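You operate a simulated robot arm through the tools that you are given. There is no shell and no other tool. Be economical: measure what you need, move in short steps, check, and stop when the job is done.

Carry out the task below with a simulated two-armed robot. There is one attempt and no reset: what you move stays moved.

Task
Hold the grey bin on the top of the check bench steady with one hand, lift the red finished cap out of it with the other and set it down on the top of the check bench.

The check looks at the end state, three seconds after you hand in, the way a careful person would. Anything else that was tipped, shoved, dropped, spilled or broken makes it a failure. A push-on lid holds only when it is set on centred and level and pressed home; a screw cap is set on level and turned clockwise until tight.

Robot
Two 7-joint arms with two-finger parallel grippers on one trunk, on a base that drives. Base frame: it is fixed to the floor where the robot stands at the start and does not move with it; the origin is under the middle of the robot, x ahead of it, y to its left, z up; the surface under the hand at the start is at about z = 860. Readings come in mm, degrees, newtons and seconds.
The left shoulder is at the start at [70, 163, 1400], the right one opposite. With the tool pointing down near the work surface each hand reaches from about 100 to 840 mm from the robot's upright axis, wherever it stands, measured 20 degrees to its own side. Places, roughly: grey bin (17x13x9 cm) [800, 200, 900]; red finished cap (4x4x5 cm) [800, 200, 900]; top of the check bench [700, 200, 900]. Payload 3.43 kg a hand.
Tool frame (each hand has its own): the origin (TCP) lies between the finger pads and is the grasp point; the fingertips stand 34 mm ahead of it; z points along the fingers, y is the line along which they close. The gripper opens to 128 mm. The fingers are 24 mm wide and 12 mm thick; the gripper's body (48 by 130 mm) begins 96 mm behind the TCP.
Orientation is told as [roll, pitch, yaw] about the base's x, y, z axes, in that order, counted from this pose: with the fingers straight down and closing along the base's y, the tool's x points along the base's -x, its y along +y and its z along -z.

Tools
- The arms move only by the tool step_arm. It takes "left_motion", "right_motion" or both (then of equal length, played together; a hand with none holds still); each is a list of rows, each a list of 7 numbers: the shift along the base's x, y, z in mm, then the turn, a rotation vector about the base's x, y, z in degrees, then the gripper command, from -1 (shut) to 1 (fully open), values between in proportion. In form: [[x, y, z, rx, ry, rz, jaw], ...]. A call has 1 to 8 rows; each row shifts and turns the commanded pose from where the row before left it. A row lasts 0.2 s, in which the tool goes at most 50 mm and 8.6 degrees; a call with a longer step from one row to the next is refused whole, and so is a gripper value outside its range. Where a pose cannot be reached the arm comes as near as it can. A force on the tool above 40 N (or 10 N above the force at the start of the call, whichever is more), or a blocked arm, ends the call early, and 0.2 s more pass. The fingers move at their own pace (about 153 mm/s each) and stop on an object; they squeeze with about 22 N. The grip force told is the motor's: it shows also when the fingers shut on nothing. Time passes only in rows, and 0.2 s behind the last, so rows that do not move let the fingers close. The reply holds the time, the measured pose of the TCP, the force on the tool along the base axes, the opening and the grip force, in the units named above and with some noise, with the torque about the TCP (base axes, N m) and any sound that the robot's microphone picked up.
- Cameras (640 x 400 px; columns grow to the right, rows downward): "scene" is now at [132, -25.4, 1616.5]; the picture's right is [-0.30, -0.95, 0.00], its down [-0.64, 0.20, -0.74] and it looks along [0.71, -0.23, -0.67] (base axes); focal length 289 px, centre (320, 200). "left" rides on the left gripper at [76, 11, -160] in its tool frame; the picture's right is [-0.15, 0.99, 0.00], its down [-0.88, -0.13, -0.46] and it looks along [-0.45, -0.07, 0.89] (tool axes); focal length 234 px, centre (320, 200). "right" rides on the right gripper at [76, -11, -160] in its tool frame; the picture's right is [0.15, 0.99, 0.00], its down [-0.88, 0.13, -0.46] and it looks along [-0.45, 0.07, 0.89] (tool axes); focal length 234 px, centre (320, 200). There is no depth. A picture from a camera that has moved, and an enlarged one, comes with that camera's place and axes in the base frame and with its lens.
- get_image(camera): a new picture of that camera. No time passes.
- move_column(by): slides the trunk up (or, below 0, down) by that many mm; the arms and the scene camera ride with it, the base frame stays. It gives what a move gives, with no picture.
- steer(legs): drives the robot by 1 to 6 legs, each [ahead, left, turn to the left] in mm, mm and degrees, along the robot's own axes; the way and the turn of a leg run together, so that a leg with both is an arc; at most 1500 mm and 180 degrees a leg. The arms and the cameras ride along, it lands a little off, and it stops where it bumps. It gives what a move gives.
- pan_tilt(pan, tilt): turns the head with the scene camera to pan (to the left, within 86 degrees either way) and tilt (down, from -29 to 69), counted from straight ahead of the robot. It gives what a move gives.
- close_up(camera, box): a new picture of the part [left, top, right, bottom] of that camera's present view, enlarged. No time passes.
- close_job(): hands the job in; it is judged then, once.

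Work in short steps. Places have to be worked out from the pictures, the camera data and where the tool is seen: move nearer, look again, correct. Check each grasp and each placing, and mend what went wrong. You have 120 turns and 100 pictures in all, those below and enlarged ones among them. Open the grippers and draw the arms clear of the work before you hand the job in, unless the task says otherwise; then end with one line.

The tools are called after ">>>" as a command line: name --argument value ..., lists and objects as JSON in quotes. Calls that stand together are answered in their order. step_arm: Moves the arms, as the interface text tells. Its arguments: {"type":"object","properties":{"left_motion":{"type":"array"},"right_motion":{"type":"array"}},"required":[]} The other tools are called the same way: move_column (by) slides the trunk up or down; steer (legs) drives the base; pan_tilt (pan, tilt) turns the head that bears the scene camera; get_image (camera) takes a picture; close_up (camera, box) takes an enlarged picture of a part of a camera's view; close_job () hands the job in.

At the start:

```text
t: 0.0
left_ee_pos: [569.0, 238.3, 1222.3]
left_tool_rot: [0.0, 0.0, 0.0]
left_ft_force: [0.0, 0.6, 0.4]
left_wrist_torque: [0.02, 0.06, 0.01]
left_finger_gap: 128.0
left_gripper_force: 0.0
right_ee_pos: [661.7, -299.6, 1099.6]
right_tool_rot: [0.0, 0.0, 0.0]
right_ft_force: [-0.5, 0.2, 0.2]
right_wrist_torque: [0.0, -0.02, 0.01]
right_finger_gap: 128.1
right_gripper_force: 0.1
trunk travel left (down, up): [-881.0, 59.0]
robot x, y, heading: [3.7, -0.7, -0.1]
head pan, tilt: [-17.8, 41.9]
```

scene: 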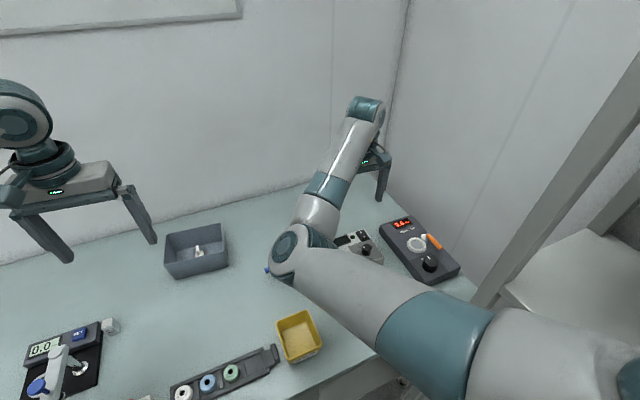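
right: 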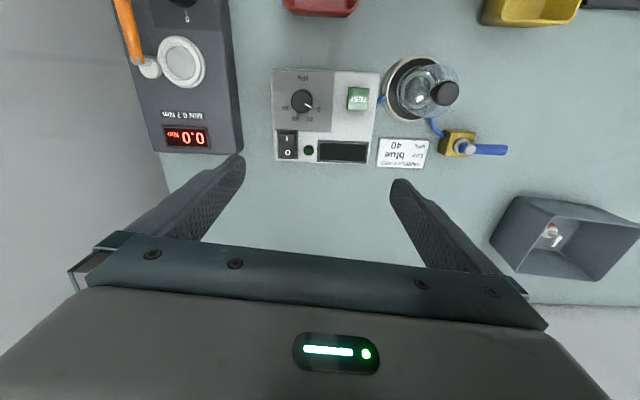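
left: 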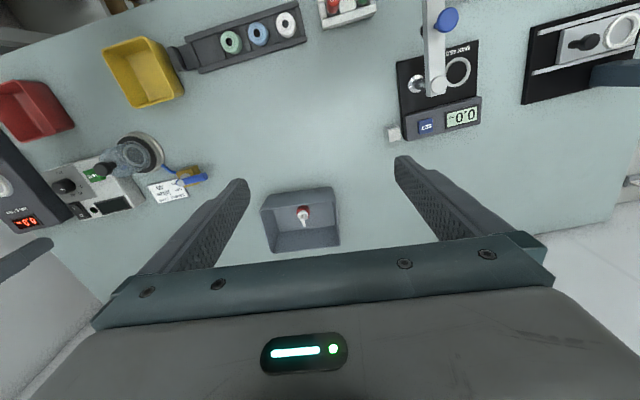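

I'll take enlarged looks at the bin from the left and scene cameras to measure it and the cap in it.

>>> close_up --camera "left" --box '[220, 160, 380, 260]'

>>> close_up --camera "scene" --box '[140, 200, 300, 300]'

```text
4.00 times, centred on (300, 210) of left
camera zoom: at [493.1, 249.3, 1381.9], right [0.15, 0.99, 0.0], down [0.88, -0.13, 0.46], along [0.45, -0.07, -0.89], focal length 937 px, centre (400, 160)
```

zoom: 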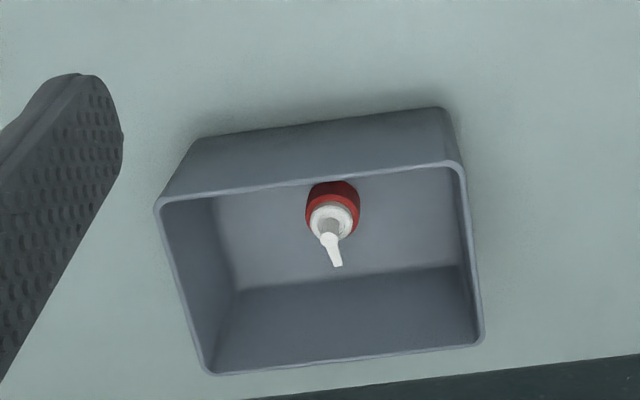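

```text
4.00 times, centred on (220, 250) of scene
camera zoom: at [132.0, -25.4, 1616.5], right [-0.3, -0.95, 0.0], down [-0.64, 0.2, -0.74], along [0.71, -0.23, -0.67], focal length 1154 px, centre (720, 0)
```

zoom: 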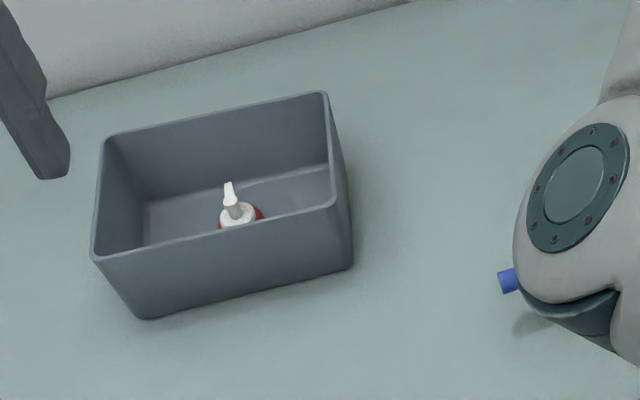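

The bin is roughly axis-aligned, x 718–835, y 85–247, with the cap standing inside near (763, 167). Plan: the right hand pinches the near wall close to its right corner, closing along x and leaning to -y so the left hand has room. First I bring the right hand over, turning its yaw.

>>> step_arm --right_motion '[[5, 30, 5, 0, 0, 8.2, 1], [5, 35, 5, 0, 0, 8.2, 1], [5, 35, 5, 0, 0, 8.2, 1], [5, 35, 5, 0, 0, 8.2, 1], [5, 35, 5, 0, 0, 8.2, 1], [5, 35, 5, 0, 0, 8.2, 1], [5, 35, 0, 0, 0, 8.2, 1], [5, 30, 0, 0, 0, 8.2, 1]]'

```text
t: 1.8
left_ee_pos: [567.1, 238.7, 1221.8]
left_tool_rot: [0.0, 0.0, 0.1]
left_ft_force: [0.0, 0.1, -0.5]
left_wrist_torque: [0.02, 0.0, 0.02]
left_finger_gap: 128.0
left_gripper_force: 0.1
right_ee_pos: [749.9, -49.5, 1103.0]
right_tool_rot: [0.2, 0.0, 65.8]
right_ft_force: [0.5, 0.0, 0.7]
right_wrist_torque: [0.01, 0.02, -0.01]
right_finger_gap: 128.1
right_gripper_force: 0.1
right hand out of reach, approached as far as the arm can: row 1, 2, 3, 4, 5, 6
trunk travel left (down, up): [-881.0, 59.0]
robot x, y, heading: [0.6, -1.5, 0.4]
head pan, tilt: [-17.8, 41.9]
```

The hand rode near a reach limit part of the way but is turned 66°. I continue to full yaw and add the tilt about x, easing back in x.

>>> step_arm --right_motion '[[-5, 10, 0, 0, 0, 8.2, 1], [-5, 10, 0, 0, 0, 8.2, 1], [0, 10, 0, 0, 0, 8, 1], [0, 10, 0, 8, 0, 0, 1], [0, 10, 0, 8, 0, 0, 1], [0, 0, 0, 8, 0, 0, 1], [0, 0, 0, 6, 0, 0, 1]]'

>>> get_image --camera "right"

>>> get_image --camera "scene"

```text
t: 3.4
left_ee_pos: [567.5, 236.2, 1222.8]
left_tool_rot: [0.0, 0.0, 0.0]
left_ft_force: [0.0, -0.4, 0.0]
left_wrist_torque: [0.01, 0.02, 0.01]
left_finger_gap: 127.9
left_gripper_force: 0.0
right_ee_pos: [743.5, -4.6, 1103.9]
right_tool_rot: [0.1, -30.1, 90.0]
right_ft_force: [-0.8, 0.2, -0.1]
right_wrist_torque: [-0.01, 0.0, -0.01]
right_finger_gap: 128.1
right_gripper_force: 0.0
trunk travel left (down, up): [-881.0, 59.0]
robot x, y, heading: [-1.3, -1.7, -0.1]
head pan, tilt: [-17.8, 41.9]
```

```text
94 pictures are left
camera right: at [753.5, -150.3, 1203.7], right [-0.99, -0.13, -0.07], down [-0.13, 0.53, 0.84], along [-0.07, 0.84, -0.54], focal length 234 px, centre (320, 200)
```

right: 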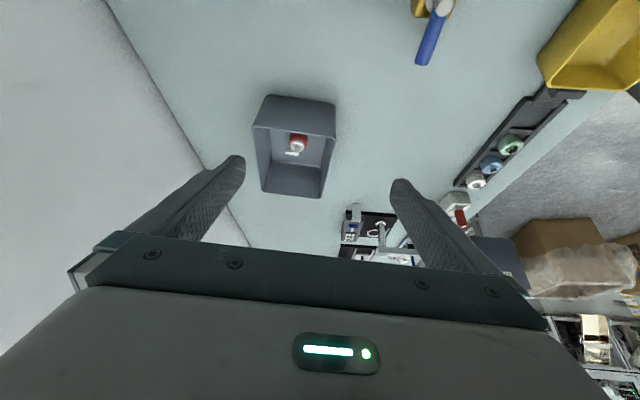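

```text
93 pictures are left
camera scene: at [132.2, -26.5, 1616.5], right [-0.3, -0.95, 0.0], down [-0.64, 0.2, -0.74], along [0.71, -0.23, -0.67], focal length 289 px, centre (320, 200)
```

scene: 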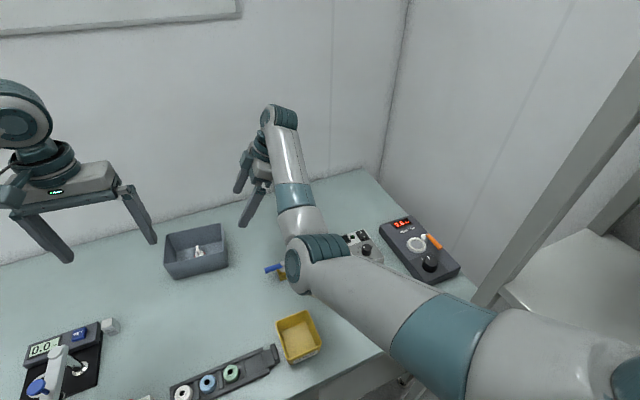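

The right hand has the wanted attitude. I take a zoom of the bin from it to triangulate the rim and the cap.

>>> close_up --camera "right" --box '[230, 90, 358, 210]'

>>> pan_tilt --pan 10 --tilt 45

>>> get_image --camera "scene"

```text
3.33 times, centred on (294, 150) of right
camera zoom: at [753.5, -150.3, 1203.7], right [-0.99, -0.13, -0.07], down [-0.13, 0.53, 0.84], along [-0.07, 0.84, -0.54], focal length 781 px, centre (407, 367)
```

zoom: 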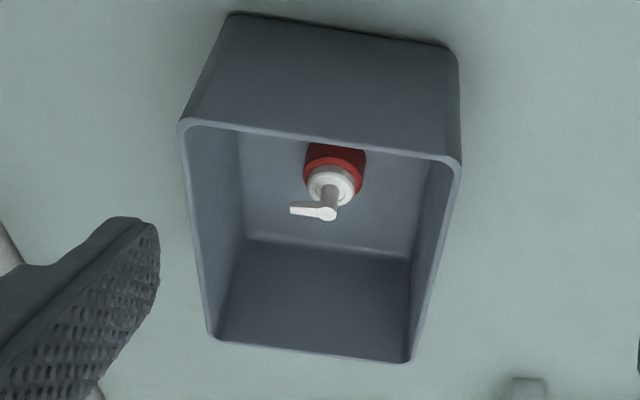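

```text
t: 4.3
left_ee_pos: [568.5, 237.6, 1221.8]
left_tool_rot: [0.0, 0.0, -0.1]
left_ft_force: [-0.1, -0.2, -0.4]
left_wrist_torque: [-0.01, -0.02, 0.02]
left_finger_gap: 128.0
left_gripper_force: 0.0
right_ee_pos: [742.5, -3.8, 1103.9]
right_tool_rot: [0.0, -30.0, 90.0]
right_ft_force: [0.8, 0.0, -0.1]
right_wrist_torque: [0.01, -0.01, -0.03]
right_finger_gap: 127.9
right_gripper_force: 0.0
trunk travel left (down, up): [-881.0, 59.0]
robot x, y, heading: [0.5, -3.1, 0.2]
head pan, tilt: [10.0, 45.0]
```

```text
91 pictures are left
camera scene: at [132.3, 14.3, 1612.0], right [0.17, -0.98, 0.0], down [-0.7, -0.12, -0.71], along [0.7, 0.12, -0.71], focal length 289 px, centre (320, 200)
```

scene: 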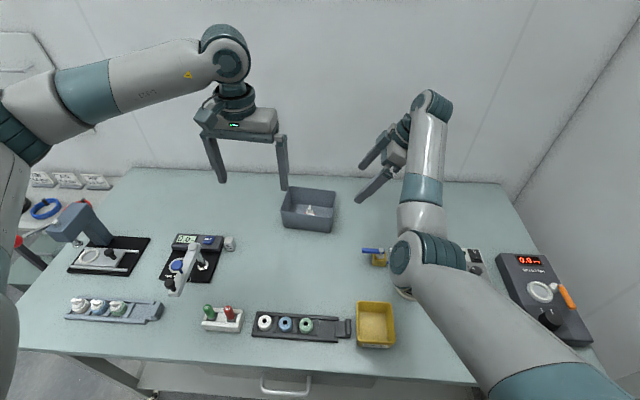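

Triangulated: rim at z≈946, rim x 720–837, y 84–246; the cap's white disc top at about (775, 164, 890). I bring the right hand over the near wall at y≈98 with jaw at about 50 mm.

>>> step_arm --right_motion '[[-5, 26, -15, 0, 0, 0, -0.2], [-5, 26, -20, 0, 0, 0, -0.2], [-5, 25, -25, 0, 0, 0, -0.2], [-5, 25, -30, 0, 0, 0, -0.2], [0, 0, 0, 0, 0, 0, -0.2]]'

>>> get_image --camera "right"

>>> close_up --camera "scene" --box '[240, 130, 400, 250]'

>>> close_up --camera "left" --box '[220, 160, 380, 260]'

```text
t: 5.5
left_ee_pos: [567.6, 236.6, 1221.8]
left_tool_rot: [0.0, 0.0, 0.0]
left_ft_force: [0.0, 0.5, -0.3]
left_wrist_torque: [0.02, -0.02, -0.02]
left_finger_gap: 127.8
left_gripper_force: 0.0
right_ee_pos: [722.4, 99.2, 1013.1]
right_tool_rot: [0.0, -30.0, 90.0]
right_ft_force: [0.4, -0.5, -0.4]
right_wrist_torque: [-0.05, -0.01, -0.03]
right_finger_gap: 51.1
right_gripper_force: 0.1
trunk travel left (down, up): [-881.0, 59.0]
robot x, y, heading: [-2.0, 2.3, 0.1]
head pan, tilt: [10.0, 45.0]
```

```text
90 pictures are left
camera right: at [733.5, -46.9, 1114.0], right [-0.99, -0.13, -0.07], down [-0.13, 0.53, 0.84], along [-0.07, 0.84, -0.55], focal length 234 px, centre (320, 200)
```

right: 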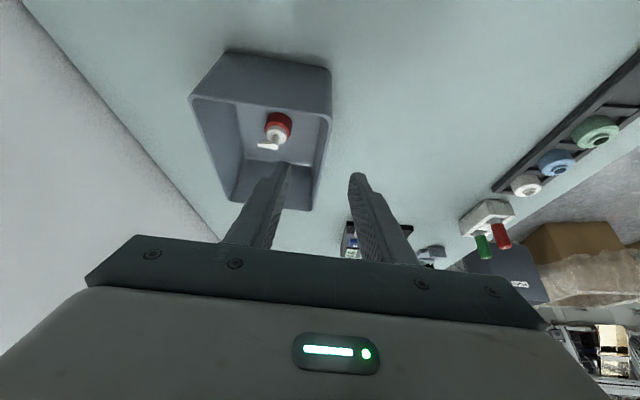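

```text
3.33 times, centred on (320, 190) of scene
camera zoom: at [132.3, 14.0, 1612.0], right [0.17, -0.98, 0.0], down [-0.7, -0.12, -0.71], along [0.7, 0.12, -0.71], focal length 962 px, centre (320, 233)
```

zoom: 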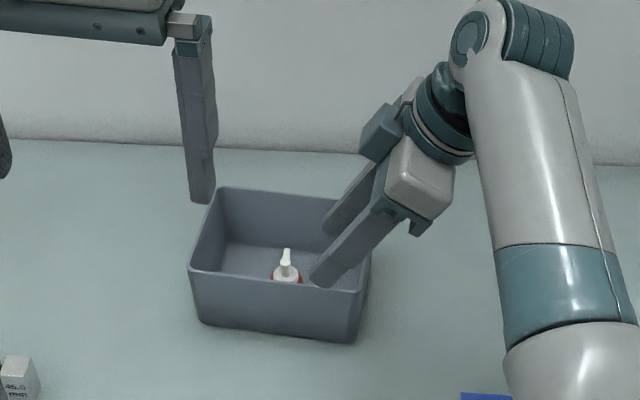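

```text
4.00 times, centred on (300, 210) of left
camera zoom: at [493.0, 249.1, 1381.9], right [0.15, 0.99, 0.0], down [0.88, -0.13, 0.46], along [0.45, -0.07, -0.89], focal length 937 px, centre (400, 160)
```

zoom: 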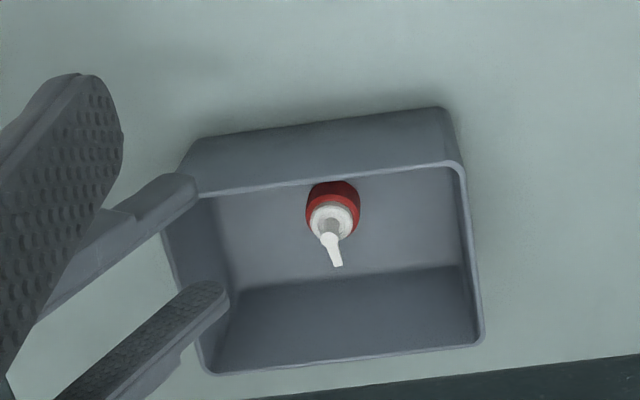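

The fingers straddle the near wall line as computed. I descend vertically 45 mm, then check.

>>> step_arm --right_motion '[[0, 0, -15, 0, 0, 0, -0.2], [0, 0, -15, 0, 0, 0, -0.2], [0, 0, -15, 0, 0, 0, -0.2]]'

>>> close_up --camera "scene" --box '[240, 130, 400, 250]'

>>> close_up --camera "left" --box '[220, 160, 380, 260]'

```text
t: 6.3
left_ee_pos: [568.6, 236.8, 1222.0]
left_tool_rot: [0.0, 0.0, 0.0]
left_ft_force: [-0.7, 0.0, 0.4]
left_wrist_torque: [-0.03, -0.03, 0.0]
left_finger_gap: 128.4
left_gripper_force: 0.0
right_ee_pos: [721.4, 98.7, 967.9]
right_tool_rot: [0.0, -30.1, 90.1]
right_ft_force: [-0.3, 0.9, 0.2]
right_wrist_torque: [0.02, -0.01, 0.01]
right_finger_gap: 51.2
right_gripper_force: 0.1
trunk travel left (down, up): [-881.0, 59.0]
robot x, y, heading: [0.7, 0.4, 0.2]
head pan, tilt: [10.0, 45.0]
```

```text
3.33 times, centred on (320, 190) of scene
camera zoom: at [132.4, 14.2, 1612.0], right [0.17, -0.98, 0.0], down [-0.7, -0.12, -0.71], along [0.7, 0.12, -0.71], focal length 962 px, centre (320, 233)
```

zoom: 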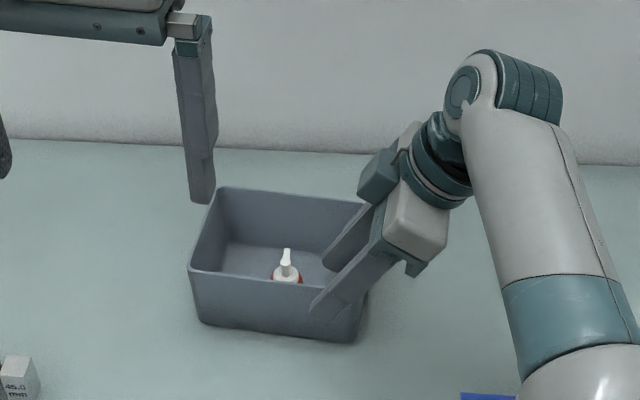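

```text
4.00 times, centred on (300, 210) of left
camera zoom: at [493.1, 249.3, 1381.9], right [0.15, 0.99, 0.0], down [0.88, -0.13, 0.46], along [0.45, -0.07, -0.89], focal length 937 px, centre (400, 160)
```

zoom: 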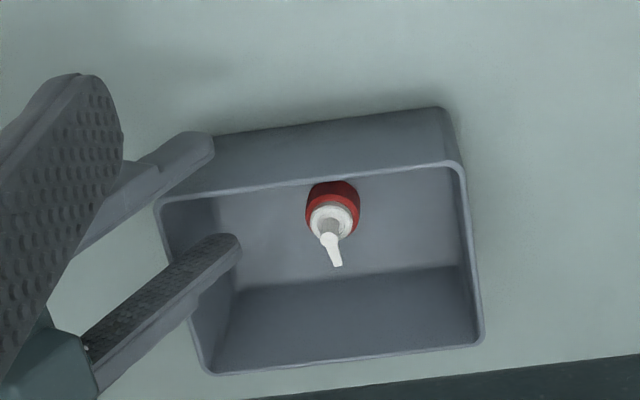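

One finger inside, one outside. I go 18 mm lower and narrow the jaw to about 20 mm, then look for centring.

>>> step_arm --right_motion '[[0, 0, -9, 0, 0, 0, -0.2], [0, 0, -9, 0, 0, 0, -0.4], [0, 0, 0, 0, 0, 0, -0.65], [0, 0, 0, 0, 0, 0, -0.65]]'

>>> close_up --camera "left" --box '[220, 180, 300, 230]'

>>> close_up --camera "right" --box '[200, 50, 440, 250]'

```text
t: 7.3
left_ee_pos: [568.5, 237.7, 1221.9]
left_tool_rot: [0.1, 0.0, 0.0]
left_ft_force: [0.1, 0.3, -0.6]
left_wrist_torque: [0.0, 0.01, 0.01]
left_finger_gap: 127.9
left_gripper_force: 0.0
right_ee_pos: [722.8, 98.8, 951.3]
right_tool_rot: [0.0, -30.0, 90.1]
right_ft_force: [-0.4, -0.9, 1.0]
right_wrist_torque: [-0.03, 0.01, -0.02]
right_finger_gap: 22.3
right_gripper_force: 0.0
trunk travel left (down, up): [-881.0, 59.0]
robot x, y, heading: [-2.7, 1.6, -0.2]
head pan, tilt: [10.0, 45.0]
```

```text
8.00 times, centred on (260, 205) of left
camera zoom: at [493.0, 249.3, 1381.9], right [0.15, 0.99, 0.0], down [0.88, -0.13, 0.46], along [0.45, -0.07, -0.89], focal length 1873 px, centre (800, 160)
```

zoom: 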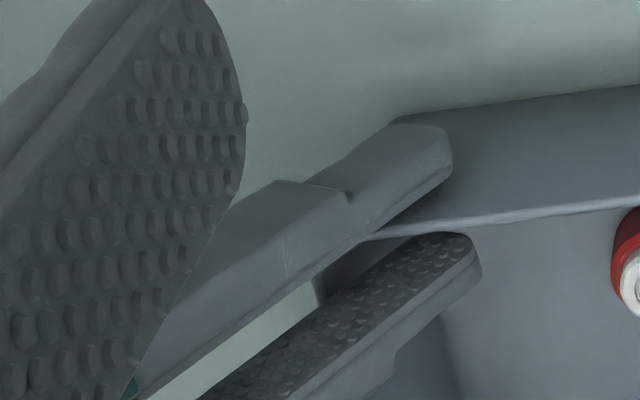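

```text
2.00 times, centred on (320, 150) of right
camera zoom: at [733.2, -47.1, 1051.5], right [-0.99, -0.13, -0.07], down [-0.13, 0.53, 0.83], along [-0.07, 0.84, -0.55], focal length 468 px, centre (320, 300)
```

zoom: 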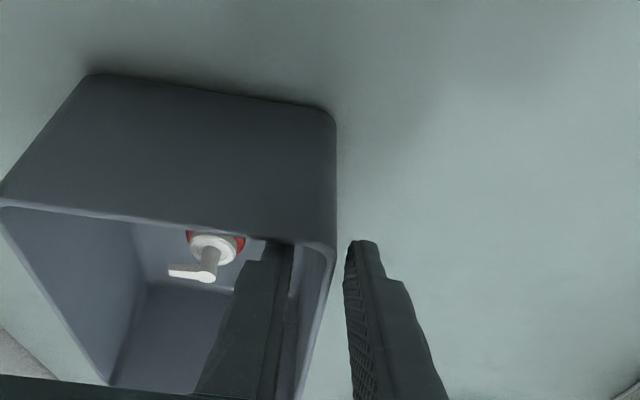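

The wall lies between the pads, its middle at about x 721 and leaning ~4°. I match that lean, shift 2.5 mm towards the robot, and close in stages.

>>> step_arm --right_motion '[[-2.5, 0, 0, 0, -3.5, 0, -0.65], [0, 0, 0, 0, 0, 0, -0.75], [0, 0, 0, 0, 0, 0, -0.82], [0, 0, 0, 0, 0, 0, -0.88]]'

>>> close_up --camera "right" --box '[280, 100, 360, 200]'

```text
t: 8.3
left_ee_pos: [567.1, 237.3, 1222.4]
left_tool_rot: [0.0, 0.0, -0.1]
left_ft_force: [-0.4, 0.6, -0.2]
left_wrist_torque: [-0.03, 0.02, -0.02]
left_finger_gap: 128.1
left_gripper_force: 0.1
right_ee_pos: [718.8, 97.8, 950.8]
right_tool_rot: [-4.0, -30.0, 92.0]
right_ft_force: [0.1, 0.1, 0.7]
right_wrist_torque: [0.0, -0.03, -0.02]
right_finger_gap: 7.6
right_gripper_force: 0.1
trunk travel left (down, up): [-881.0, 59.0]
robot x, y, heading: [0.1, -2.1, 0.1]
head pan, tilt: [10.0, 45.0]
```

```text
4.00 times, centred on (320, 150) of right
camera zoom: at [724.4, -47.4, 1052.3], right [-0.98, -0.13, -0.13], down [-0.18, 0.53, 0.83], along [-0.03, 0.84, -0.55], focal length 937 px, centre (320, 400)
```

zoom: 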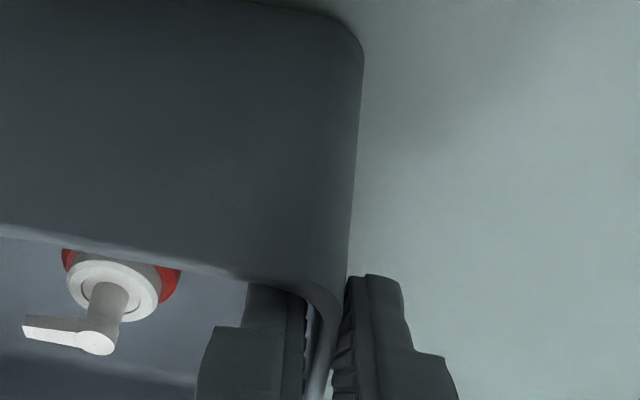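

Both pads are within a couple of mm of the wall with no force, so I close fully.

>>> step_arm --right_motion '[[0, 0, 0, 0, 0, 0, -0.93], [0, 0, 0, 0, 0, 0, -0.97], [0, 0, 0, 0, 0, 0, -1]]'

>>> close_up --camera "left" --box '[220, 160, 380, 260]'

```text
t: 9.1
left_ee_pos: [568.3, 238.6, 1222.6]
left_tool_rot: [0.0, 0.0, -0.1]
left_ft_force: [-0.2, -0.2, -0.2]
left_wrist_torque: [-0.01, 0.0, 0.02]
left_finger_gap: 128.0
left_gripper_force: 0.0
right_ee_pos: [719.8, 97.8, 951.5]
right_tool_rot: [-4.0, -29.9, 92.0]
right_ft_force: [0.2, -0.2, 0.5]
right_wrist_torque: [-0.09, 0.07, 0.05]
right_finger_gap: 3.7
right_gripper_force: 22.3
trunk travel left (down, up): [-881.0, 59.0]
robot x, y, heading: [-0.5, 1.9, 0.0]
head pan, tilt: [10.0, 45.0]
```

```text
4.00 times, centred on (300, 210) of left
camera zoom: at [493.1, 249.4, 1381.8], right [0.15, 0.99, 0.0], down [0.88, -0.13, 0.46], along [0.45, -0.07, -0.89], focal length 937 px, centre (400, 160)
```

zoom: 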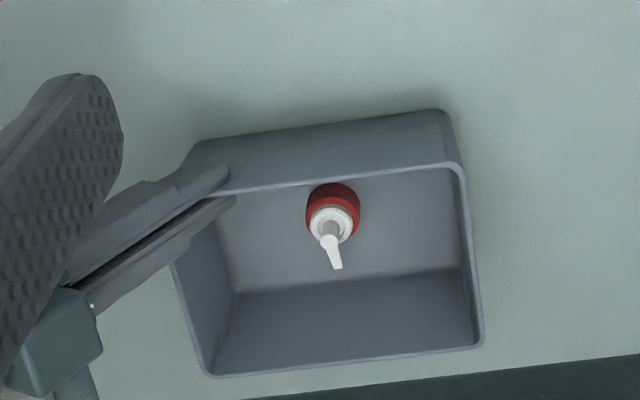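

The bin is held (gap 3.7 mm, 22 N) and has not moved visibly. Now I bring the left hand above the cap with the jaw at about 60 mm.

>>> step_arm --left_motion '[[33, -12, -15, 0, 0, 0, 0], [34, -12, -28, 0, 0, 0, -0.06], [34, -12, -28, 0, 0, 0, -0.06], [34, -13, -28, 0, 0, 0, -0.06], [34, -13, -28, 0, 0, 0, -0.06], [34, -12, -28, 0, 0, 0, -0.06], [0, 0, 0, 0, 0, 0, -0.06]]'

>>> get_image --camera "left"

>>> close_up --camera "scene" --box '[240, 130, 400, 250]'

```text
t: 10.7
left_ee_pos: [770.5, 164.7, 1067.9]
left_tool_rot: [0.0, 0.0, 0.0]
left_ft_force: [0.2, 0.3, 0.9]
left_wrist_torque: [-0.03, -0.01, 0.01]
left_finger_gap: 60.2
left_gripper_force: 0.0
right_ee_pos: [720.6, 98.8, 950.1]
right_tool_rot: [-4.0, -30.0, 92.0]
right_ft_force: [0.3, -0.8, -0.1]
right_wrist_torque: [0.11, 0.07, -0.03]
right_finger_gap: 3.5
right_gripper_force: 21.9
trunk travel left (down, up): [-881.0, 59.0]
robot x, y, heading: [1.3, -1.0, 0.1]
head pan, tilt: [10.0, 45.0]
```

```text
81 pictures are left
camera left: at [694.5, 176.4, 1228.5], right [0.15, 0.99, 0.0], down [0.88, -0.13, 0.46], along [0.45, -0.07, -0.89], focal length 234 px, centre (320, 200)
```

left: 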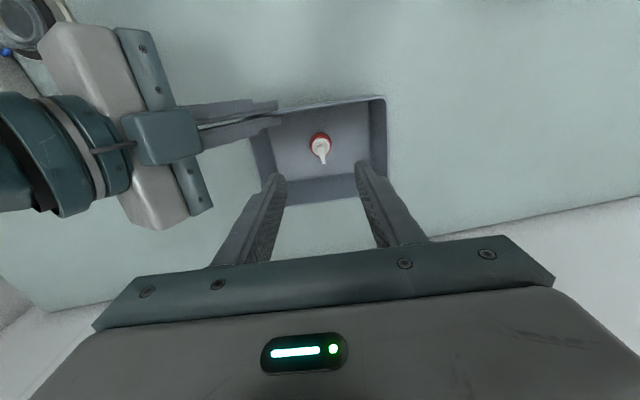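

```text
3.33 times, centred on (320, 190) of scene
camera zoom: at [131.7, 15.3, 1612.1], right [0.17, -0.98, 0.0], down [-0.7, -0.12, -0.71], along [0.7, 0.12, -0.71], focal length 962 px, centre (320, 233)
```

zoom: 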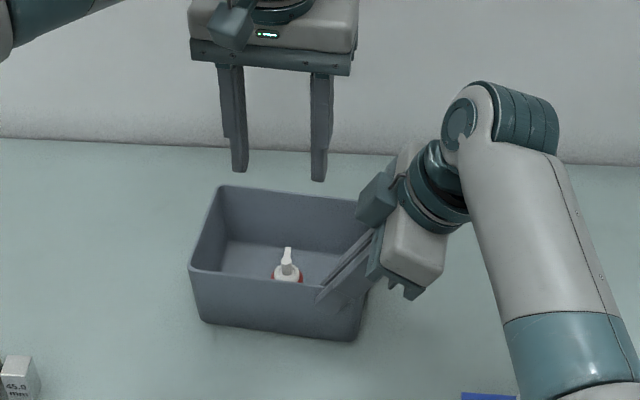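

A closer look at the cap from the left camera gives its centre.

>>> close_up --camera "left" --box '[272, 120, 368, 180]'

```text
6.67 times, centred on (320, 150) of left
camera zoom: at [694.5, 176.4, 1228.5], right [0.15, 0.99, 0.0], down [0.88, -0.13, 0.46], along [0.45, -0.07, -0.89], focal length 1561 px, centre (320, 533)
```

zoom: 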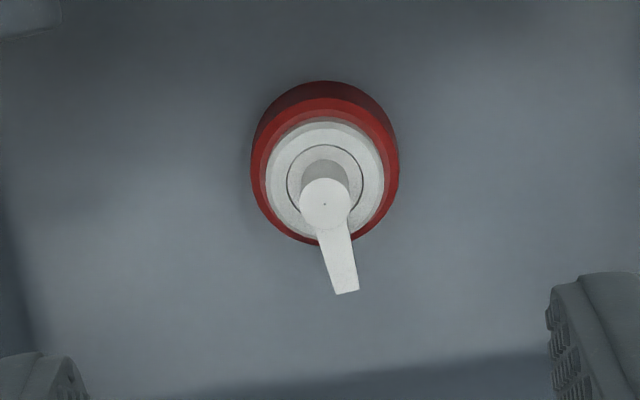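

Cap centre ≈ (779, 164), red body ~33 mm across. I shift 9 mm in x and go down in steps to tips just above it.

>>> step_arm --left_motion '[[9, 0, -25, 0, 0, 0, -0.06], [0, 0, -35, 0, 0, 0, -0.06], [0, 0, -30, 0, 0, 0, -0.06], [0, 0, -20, 0, 0, 0, -0.06], [0, 0, 0, 0, 0, 0, -0.06]]'

>>> close_up --camera "left" --box '[220, 80, 420, 220]'

>>> close_up --camera "scene" --box '[240, 130, 400, 250]'

```text
t: 11.9
left_ee_pos: [778.7, 163.5, 956.9]
left_tool_rot: [0.1, 0.0, 0.0]
left_ft_force: [-0.5, -0.7, 0.7]
left_wrist_torque: [-0.03, 0.02, 0.02]
left_finger_gap: 60.2
left_gripper_force: 0.0
right_ee_pos: [719.5, 98.6, 950.6]
right_tool_rot: [-4.0, -29.8, 92.1]
right_ft_force: [0.3, 0.1, 0.4]
right_wrist_torque: [0.04, 0.06, -0.04]
right_finger_gap: 3.8
right_gripper_force: 22.0
trunk travel left (down, up): [-881.0, 59.0]
robot x, y, heading: [1.3, -2.4, -0.2]
head pan, tilt: [10.0, 45.0]
```

```text
2.86 times, centred on (320, 150) of left
camera zoom: at [704.0, 174.7, 1116.7], right [0.15, 0.99, 0.0], down [0.88, -0.13, 0.46], along [0.45, -0.07, -0.89], focal length 669 px, centre (320, 343)
```

zoom: 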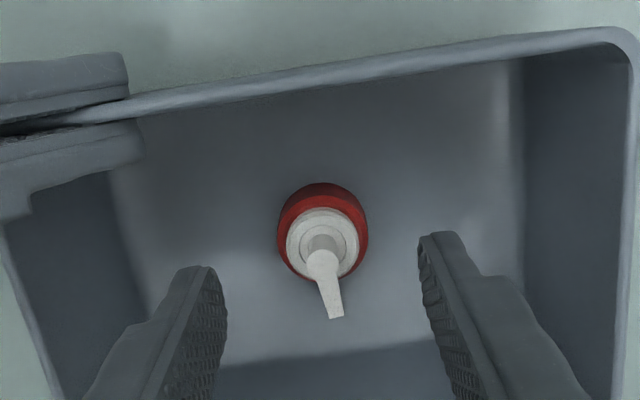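

```text
3.33 times, centred on (320, 190) of scene
camera zoom: at [132.3, 14.4, 1612.0], right [0.17, -0.98, 0.0], down [-0.7, -0.12, -0.71], along [0.7, 0.12, -0.71], focal length 962 px, centre (320, 233)
```

zoom: 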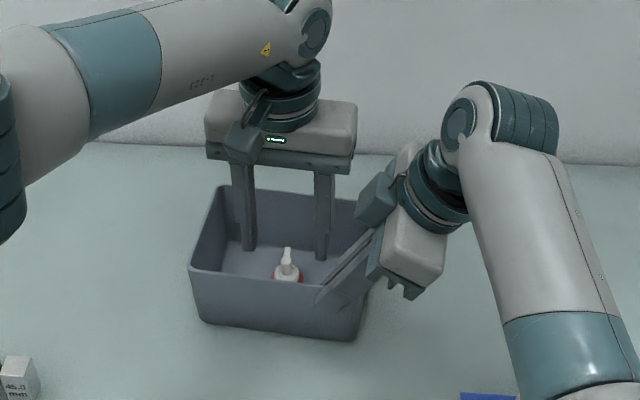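

Alignment is good (cap ≈ (780, 163)). I descend in small steps to TCP z ≈ 905, watching force.

>>> step_arm --left_motion '[[1, 0, -20, 0, 0, 0, -0.06], [0, 0, -15, 0, 0, 0, -0.06], [0, 0, -10, 0, 0, 0, -0.06], [0, 0, -6, 0, 0, 0, -0.06], [0, 0, 0, 0, 0, 0, -0.06]]'

>>> close_up --camera "left" --box '[220, 80, 420, 220]'

>>> close_up --camera "scene" --box '[280, 165, 360, 225]'

>>> close_up --camera "right" --box '[200, 100, 360, 200]'

```text
t: 13.1
left_ee_pos: [781.5, 162.8, 905.6]
left_tool_rot: [0.0, 0.0, 0.0]
left_ft_force: [0.1, 0.1, -0.5]
left_wrist_torque: [-0.02, 0.05, -0.02]
left_finger_gap: 60.0
left_gripper_force: 0.2
right_ee_pos: [719.0, 97.6, 951.1]
right_tool_rot: [-4.0, -29.8, 92.0]
right_ft_force: [0.0, -0.5, 0.0]
right_wrist_torque: [0.07, 0.12, 0.02]
right_finger_gap: 3.4
right_gripper_force: 22.0
trunk travel left (down, up): [-881.0, 59.0]
robot x, y, heading: [-1.1, 4.0, 0.0]
head pan, tilt: [10.0, 45.0]
```

```text
2.86 times, centred on (320, 150) of left
camera zoom: at [706.0, 175.3, 1065.8], right [0.15, 0.99, 0.0], down [0.88, -0.13, 0.46], along [0.45, -0.07, -0.89], focal length 669 px, centre (320, 343)
```

zoom: 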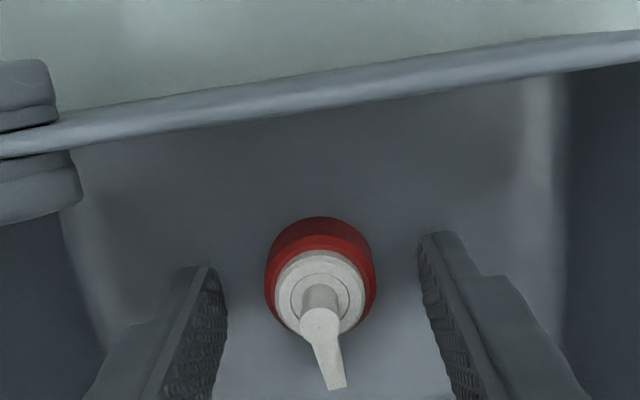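

```text
6.67 times, centred on (320, 195) of scene
camera zoom: at [132.4, 14.2, 1612.0], right [0.17, -0.98, 0.0], down [-0.7, -0.12, -0.71], along [0.7, 0.12, -0.71], focal length 1924 px, centre (320, 233)
```

zoom: 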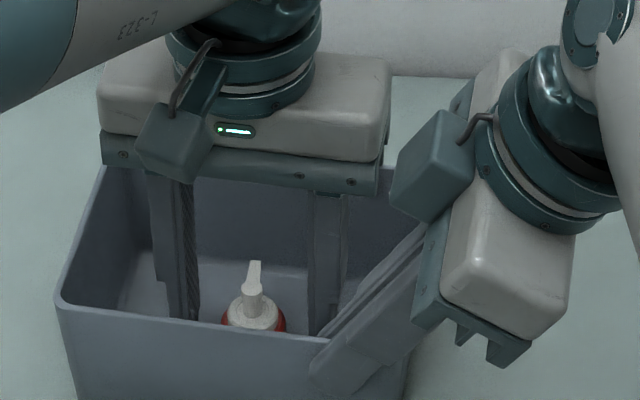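

```text
4.00 times, centred on (280, 150) of right
camera zoom: at [724.7, -47.3, 1052.1], right [-0.98, -0.13, -0.13], down [-0.18, 0.53, 0.83], along [-0.03, 0.84, -0.55], focal length 937 px, centre (480, 400)
```

zoom: 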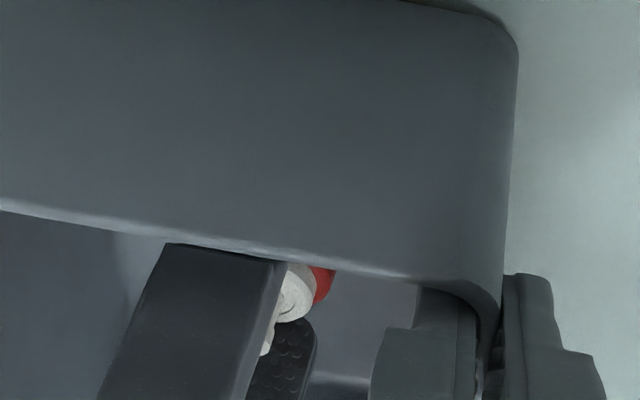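

No contact; the images put the cap at about (775, 164.5), a bit nearer than the fingers. I shift x by −6, y +1.5, lower 3 mm, and close in stages.

>>> step_arm --left_motion '[[-6, 1.5, -1, 0, 0, 0, -0.06], [0, 0, -2, 0, 0, 0, -0.2], [0, 0, 0, 0, 0, 0, -0.35], [0, 0, 0, 0, 0, 0, -0.38]]'

>>> close_up --camera "left" --box '[220, 80, 420, 220]'

>>> close_up --camera "right" --box '[200, 100, 360, 200]'

```text
t: 14.1
left_ee_pos: [775.2, 165.4, 904.1]
left_tool_rot: [0.1, 0.0, 0.1]
left_ft_force: [-0.4, -0.2, 0.3]
left_wrist_torque: [0.03, -0.02, 0.0]
left_finger_gap: 39.5
left_gripper_force: 0.0
right_ee_pos: [720.6, 98.3, 950.8]
right_tool_rot: [-4.0, -30.0, 92.0]
right_ft_force: [0.4, 1.2, 0.4]
right_wrist_torque: [0.09, 0.1, -0.05]
right_finger_gap: 3.3
right_gripper_force: 22.3
trunk travel left (down, up): [-881.0, 59.0]
robot x, y, heading: [0.3, 1.6, -0.2]
head pan, tilt: [10.0, 45.0]
```

```text
2.86 times, centred on (320, 150) of left
camera zoom: at [699.7, 176.9, 1062.7], right [0.15, 0.99, 0.0], down [0.88, -0.13, 0.46], along [0.45, -0.07, -0.89], focal length 669 px, centre (320, 343)
```

zoom: 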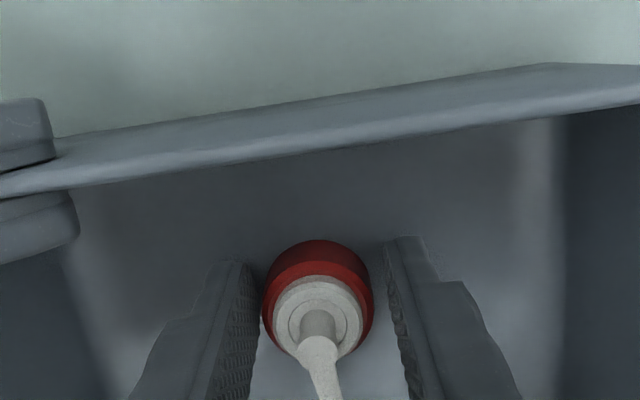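

```text
4.00 times, centred on (280, 150) of right
camera zoom: at [724.7, -47.3, 1052.1], right [-0.98, -0.13, -0.13], down [-0.18, 0.53, 0.83], along [-0.03, 0.84, -0.55], focal length 937 px, centre (480, 400)
```

zoom: 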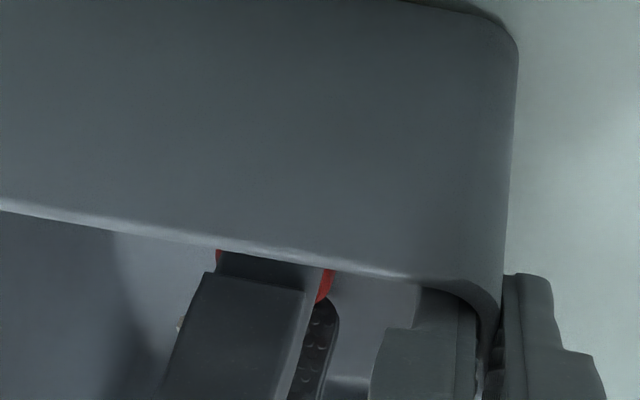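

The cap is centred between the pads in both directions. I close on it.

>>> step_arm --left_motion '[[0, 0, 0, 0, 0, 0, -0.45], [0, 0, 0, 0, 0, 0, -0.5], [0, 0, 0, 0, 0, 0, -1], [0, 0, 0, 0, 0, 0, -1]]'

>>> close_up --camera "left" --box '[220, 80, 420, 220]'

```text
t: 15.1
left_ee_pos: [774.6, 165.2, 902.8]
left_tool_rot: [0.0, 0.0, 0.0]
left_ft_force: [0.5, -0.2, 0.9]
left_wrist_torque: [0.0, 0.01, 0.05]
left_finger_gap: 31.7
left_gripper_force: 9.8
right_ee_pos: [719.3, 98.9, 950.9]
right_tool_rot: [-4.0, -29.8, 92.1]
right_ft_force: [-0.1, 0.1, -0.2]
right_wrist_torque: [0.02, 0.11, 0.02]
right_finger_gap: 3.7
right_gripper_force: 21.7
trunk travel left (down, up): [-881.0, 59.0]
robot x, y, heading: [-0.1, 2.1, -0.1]
head pan, tilt: [10.0, 45.0]
```

```text
2.86 times, centred on (320, 150) of left
camera zoom: at [699.8, 176.8, 1062.8], right [0.15, 0.99, 0.0], down [0.88, -0.13, 0.46], along [0.45, -0.07, -0.89], focal length 669 px, centre (320, 343)
```

zoom: 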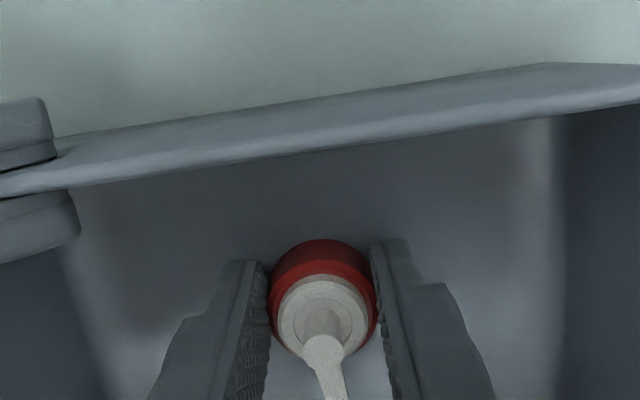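

Gripped at 31.7 mm; let the grip force build and then lift a little, gently.

>>> step_arm --left_motion '[[0, 0, 0, 0, 0, 0, -1], [0, 0, 0, 0, 0, 0, -1], [0, 0, 4, 0, 0, 0, -1], [0, 0, 8, 0, 0, 0, -1], [0, 0, 10, 0, 0, 0, -1], [0, 0, 0, 0, 0, 0, -1]]'

>>> close_up --camera "left" --box '[220, 80, 420, 220]'

>>> close_up --camera "scene" --box '[280, 165, 360, 225]'

```text
t: 16.5
left_ee_pos: [775.7, 166.2, 924.7]
left_tool_rot: [0.0, 0.1, 0.2]
left_ft_force: [-0.5, 0.6, -0.6]
left_wrist_torque: [0.01, -0.02, -0.01]
left_finger_gap: 31.9
left_gripper_force: 10.2
right_ee_pos: [719.9, 98.6, 950.3]
right_tool_rot: [-4.1, -29.9, 92.1]
right_ft_force: [-0.3, 0.0, 0.9]
right_wrist_torque: [0.0, 0.15, 0.0]
right_finger_gap: 3.8
right_gripper_force: 21.9
trunk travel left (down, up): [-881.0, 59.0]
robot x, y, heading: [-1.0, -3.9, 0.1]
head pan, tilt: [10.0, 45.0]
```

```text
2.86 times, centred on (320, 150) of left
camera zoom: at [699.8, 177.5, 1084.9], right [0.15, 0.99, 0.0], down [0.88, -0.13, 0.45], along [0.45, -0.07, -0.89], focal length 669 px, centre (320, 343)
```

zoom: 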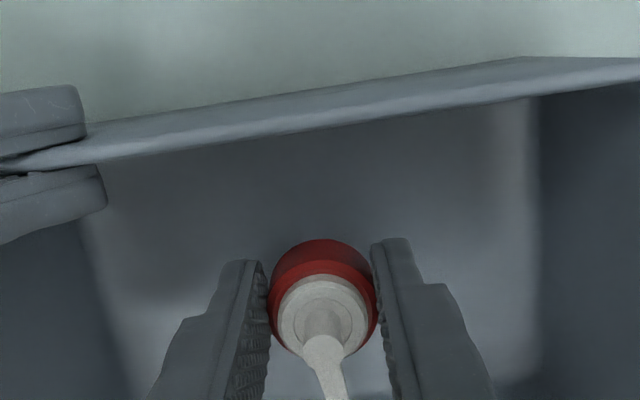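

```text
6.67 times, centred on (320, 195) of scene
camera zoom: at [132.5, 14.2, 1612.0], right [0.17, -0.98, 0.0], down [-0.7, -0.12, -0.71], along [0.7, 0.12, -0.71], focal length 1924 px, centre (320, 233)
```

zoom: 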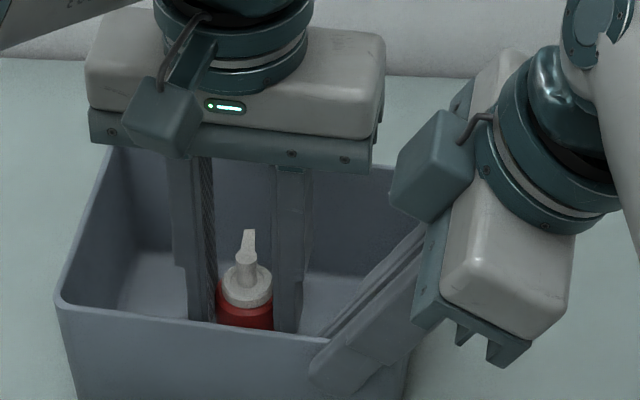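

The cap is clear of the floor and firmly held, with the bin unmoved. I lift it straight up past the rim, then carry it to the clear bench spot at about (635, 205).

>>> step_arm --left_motion '[[0, 0, 15, 0, 0, 0, -1], [0, 0, 25, 0, 0, 0, -1], [0, 0, 30, 0, 0, 0, -1], [0, 0, 25, 0, 0, 0, -1], [0, 0, 0, 0, 0, 0, -1]]'

>>> close_up --camera "scene" --box '[200, 110, 400, 310]'

```text
t: 17.7
left_ee_pos: [775.8, 164.8, 1019.6]
left_tool_rot: [0.0, 0.0, 0.1]
left_ft_force: [0.2, -1.1, -0.2]
left_wrist_torque: [0.0, -0.02, -0.02]
left_finger_gap: 31.8
left_gripper_force: 9.5
right_ee_pos: [720.0, 97.9, 950.6]
right_tool_rot: [-4.0, -30.0, 92.2]
right_ft_force: [0.1, 0.2, 0.3]
right_wrist_torque: [-0.08, 0.17, 0.0]
right_finger_gap: 3.6
right_gripper_force: 21.3
trunk travel left (down, up): [-881.0, 59.0]
robot x, y, heading: [0.9, -3.2, -0.0]
head pan, tilt: [10.0, 45.0]
```

```text
2.00 times, centred on (300, 210) of scene
camera zoom: at [132.6, 14.1, 1612.0], right [0.17, -0.98, 0.0], down [-0.7, -0.12, -0.71], along [0.7, 0.12, -0.71], focal length 577 px, centre (360, 180)
```

zoom: 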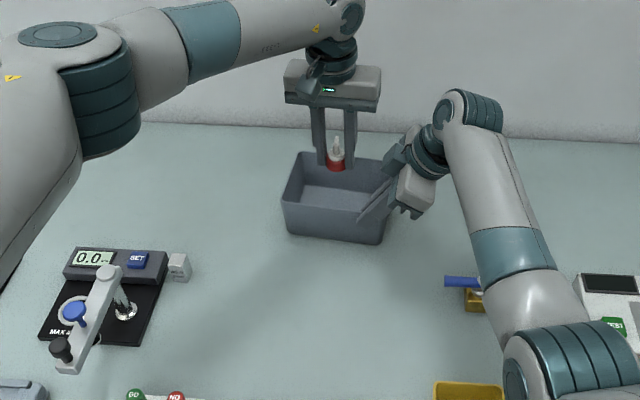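

The cap hangs upright above the bin. I carry it to (635, 205) and look at the landing spot.

>>> step_arm --left_motion '[[-20, 8, 0, 0, 0, 0, -1], [-30, 8, 0, 0, 0, 0, -1], [-30, 8, 0, 0, 0, 0, -1], [-30, 8, 0, 0, 0, 0, -1], [-20, 8, 0, 0, 0, 0, -1], [-10, 0, 0, 0, 0, 0, -1], [0, 0, 0, 0, 0, 0, -1]]'

>>> get_image --camera "left"

>>> close_up --camera "scene" --box '[200, 110, 400, 310]'

```text
t: 19.3
left_ee_pos: [634.4, 205.7, 1020.9]
left_tool_rot: [0.0, 0.0, 0.1]
left_ft_force: [-0.3, -1.1, -0.7]
left_wrist_torque: [0.01, -0.02, 0.01]
left_finger_gap: 31.7
left_gripper_force: 9.9
right_ee_pos: [719.6, 98.7, 950.7]
right_tool_rot: [-4.1, -29.9, 92.0]
right_ft_force: [-0.8, -0.1, -0.3]
right_wrist_torque: [0.03, 0.11, -0.02]
right_finger_gap: 3.5
right_gripper_force: 21.7
trunk travel left (down, up): [-881.0, 59.0]
robot x, y, heading: [4.0, 5.4, 0.1]
head pan, tilt: [10.0, 45.0]
```

```text
67 pictures are left
camera left: at [559.9, 216.8, 1179.8], right [0.15, 0.99, 0.0], down [0.88, -0.13, 0.46], along [0.45, -0.07, -0.89], focal length 234 px, centre (320, 200)
```

left: 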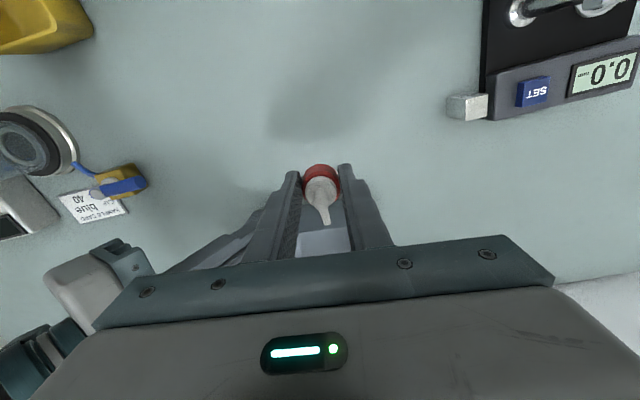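

```text
2.00 times, centred on (300, 210) of scene
camera zoom: at [132.4, 14.2, 1612.0], right [0.17, -0.98, 0.0], down [-0.7, -0.12, -0.71], along [0.7, 0.12, -0.71], focal length 577 px, centre (360, 180)
```

zoom: 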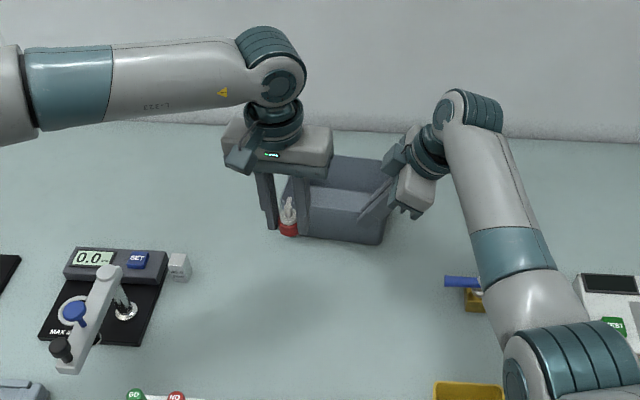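

The spot is clear. I lower to TCP ≈ 908, then creep down until contact (expected ~900).

>>> step_arm --left_motion '[[0, 0, -25, 0, 0, 0, -1], [0, 0, -35, 0, 0, 0, -1], [0, 0, -30, 0, 0, 0, -1], [0, 0, -15, 0, 0, 0, -1], [0, 0, -7, 0, 0, 0, -1], [0, 0, 0, 0, 0, 0, -1]]'

>>> close_up --camera "scene" --box '[240, 170, 340, 270]'

```text
t: 20.7
left_ee_pos: [635.9, 205.8, 909.3]
left_tool_rot: [0.0, 0.0, 0.1]
left_ft_force: [-0.6, 0.2, -0.4]
left_wrist_torque: [-0.02, -0.01, 0.0]
left_finger_gap: 31.6
left_gripper_force: 10.3
right_ee_pos: [720.9, 97.9, 951.3]
right_tool_rot: [-4.0, -29.8, 92.1]
right_ft_force: [0.5, -0.9, -0.7]
right_wrist_torque: [0.04, 0.09, 0.0]
right_finger_gap: 3.6
right_gripper_force: 21.4
trunk travel left (down, up): [-881.0, 59.0]
robot x, y, heading: [4.3, 3.2, -0.2]
head pan, tilt: [10.0, 45.0]
```

```text
4.00 times, centred on (290, 220) of scene
camera zoom: at [132.5, 14.3, 1612.0], right [0.17, -0.98, 0.0], down [-0.7, -0.12, -0.71], along [0.7, 0.12, -0.71], focal length 1154 px, centre (440, 120)
```

zoom: 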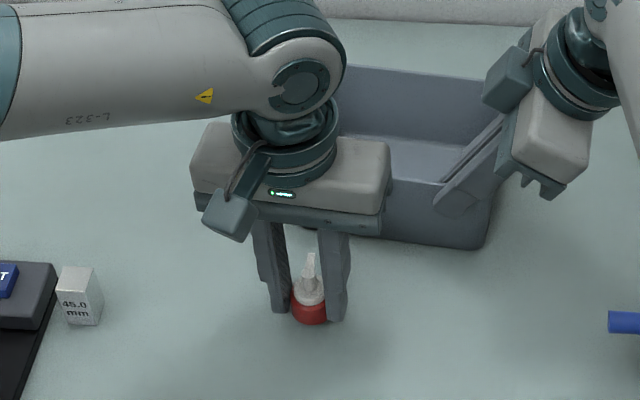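

Still free; creeping down in 1.5 mm steps.

>>> step_arm --left_motion '[[0, 0, -1.5, 0, 0, 0, -1], [0, 0, -1.5, 0, 0, 0, -1], [0, 0, -1.5, 0, 0, 0, -1], [0, 0, -1, 0, 0, 0, -1], [0, 0, 0, 0, 0, 0, -1]]'

```text
t: 21.9
left_ee_pos: [634.7, 204.6, 902.8]
left_tool_rot: [0.0, -0.1, 0.1]
left_ft_force: [-0.2, -0.4, -0.5]
left_wrist_torque: [-0.02, 0.02, 0.0]
left_finger_gap: 31.7
left_gripper_force: 10.0
right_ee_pos: [719.2, 98.5, 951.0]
right_tool_rot: [-4.0, -29.9, 92.0]
right_ft_force: [0.7, -0.3, 0.2]
right_wrist_torque: [0.01, 0.11, 0.0]
right_finger_gap: 3.9
right_gripper_force: 21.8
trunk travel left (down, up): [-881.0, 59.0]
robot x, y, heading: [2.5, -1.6, -0.0]
head pan, tilt: [10.0, 45.0]
```

No contact yet; I continue in 1 mm steps.

>>> step_arm --left_motion '[[0, 0, -1, 0, 0, 0, -1], [0, 0, -1, 0, 0, 0, -1], [0, 0, 0, 0, 0, 0, -1]]'

>>> close_up --camera "scene" --box '[265, 200, 315, 260]'

```text
t: 22.7
left_ee_pos: [634.2, 205.6, 900.7]
left_tool_rot: [0.0, -0.1, 0.1]
left_ft_force: [0.5, -0.7, 0.4]
left_wrist_torque: [0.01, 0.02, 0.04]
left_finger_gap: 32.2
left_gripper_force: 10.0
right_ee_pos: [719.5, 98.1, 950.9]
right_tool_rot: [-4.0, -29.9, 92.1]
right_ft_force: [0.4, -1.1, -0.6]
right_wrist_torque: [-0.01, 0.13, 0.02]
right_finger_gap: 3.5
right_gripper_force: 21.4
trunk travel left (down, up): [-881.0, 59.0]
robot x, y, heading: [-0.0, -0.2, -0.0]
head pan, tilt: [10.0, 45.0]
```

```text
6.67 times, centred on (290, 230) of scene
camera zoom: at [132.5, 14.3, 1612.0], right [0.17, -0.98, 0.0], down [-0.7, -0.12, -0.71], along [0.7, 0.12, -0.71], focal length 1924 px, centre (520, 0)
```

zoom: 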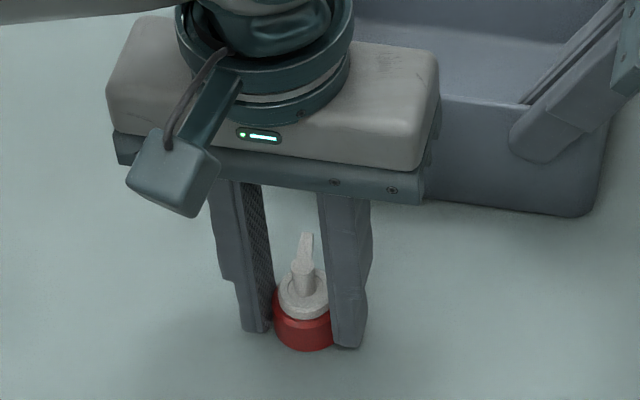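

>>> step_arm --left_motion '[[0, 0, -1, 0, 0, 0, -1], [0, 0, 0, 0, 0, 0, -1]]'

```text
t: 23.3
left_ee_pos: [634.4, 205.7, 899.5]
left_tool_rot: [-0.1, 0.0, 0.0]
left_ft_force: [-0.4, -0.4, -1.0]
left_wrist_torque: [-0.01, -0.02, -0.01]
left_finger_gap: 31.8
left_gripper_force: 10.5
right_ee_pos: [719.8, 98.5, 951.1]
right_tool_rot: [-4.0, -30.0, 92.0]
right_ft_force: [-0.3, -0.8, 0.4]
right_wrist_torque: [0.01, 0.12, 0.03]
right_finger_gap: 3.6
right_gripper_force: 21.4
trunk travel left (down, up): [-881.0, 59.0]
robot x, y, heading: [1.0, -0.2, 0.1]
head pan, tilt: [10.0, 45.0]
```

No contact force yet at 899.5; one more millimetre at a time.

>>> step_arm --left_motion '[[0, 0, -0.7, 0, 0, 0, -1], [0, 0, -0.7, 0, 0, 0, -1], [0, 0, 0, 0, 0, 0, -1]]'

```text
t: 24.1
left_ee_pos: [635.7, 205.0, 898.4]
left_tool_rot: [0.1, 0.0, 0.2]
left_ft_force: [0.0, 0.0, 3.5]
left_wrist_torque: [0.01, 0.03, 0.01]
left_finger_gap: 31.6
left_gripper_force: 9.9
right_ee_pos: [719.7, 97.5, 950.2]
right_tool_rot: [-4.0, -29.9, 92.0]
right_ft_force: [0.5, -0.5, -0.2]
right_wrist_torque: [-0.08, 0.13, 0.0]
right_finger_gap: 3.5
right_gripper_force: 21.5
trunk travel left (down, up): [-881.0, 59.0]
robot x, y, heading: [-1.4, 2.2, -0.1]
head pan, tilt: [10.0, 45.0]
```

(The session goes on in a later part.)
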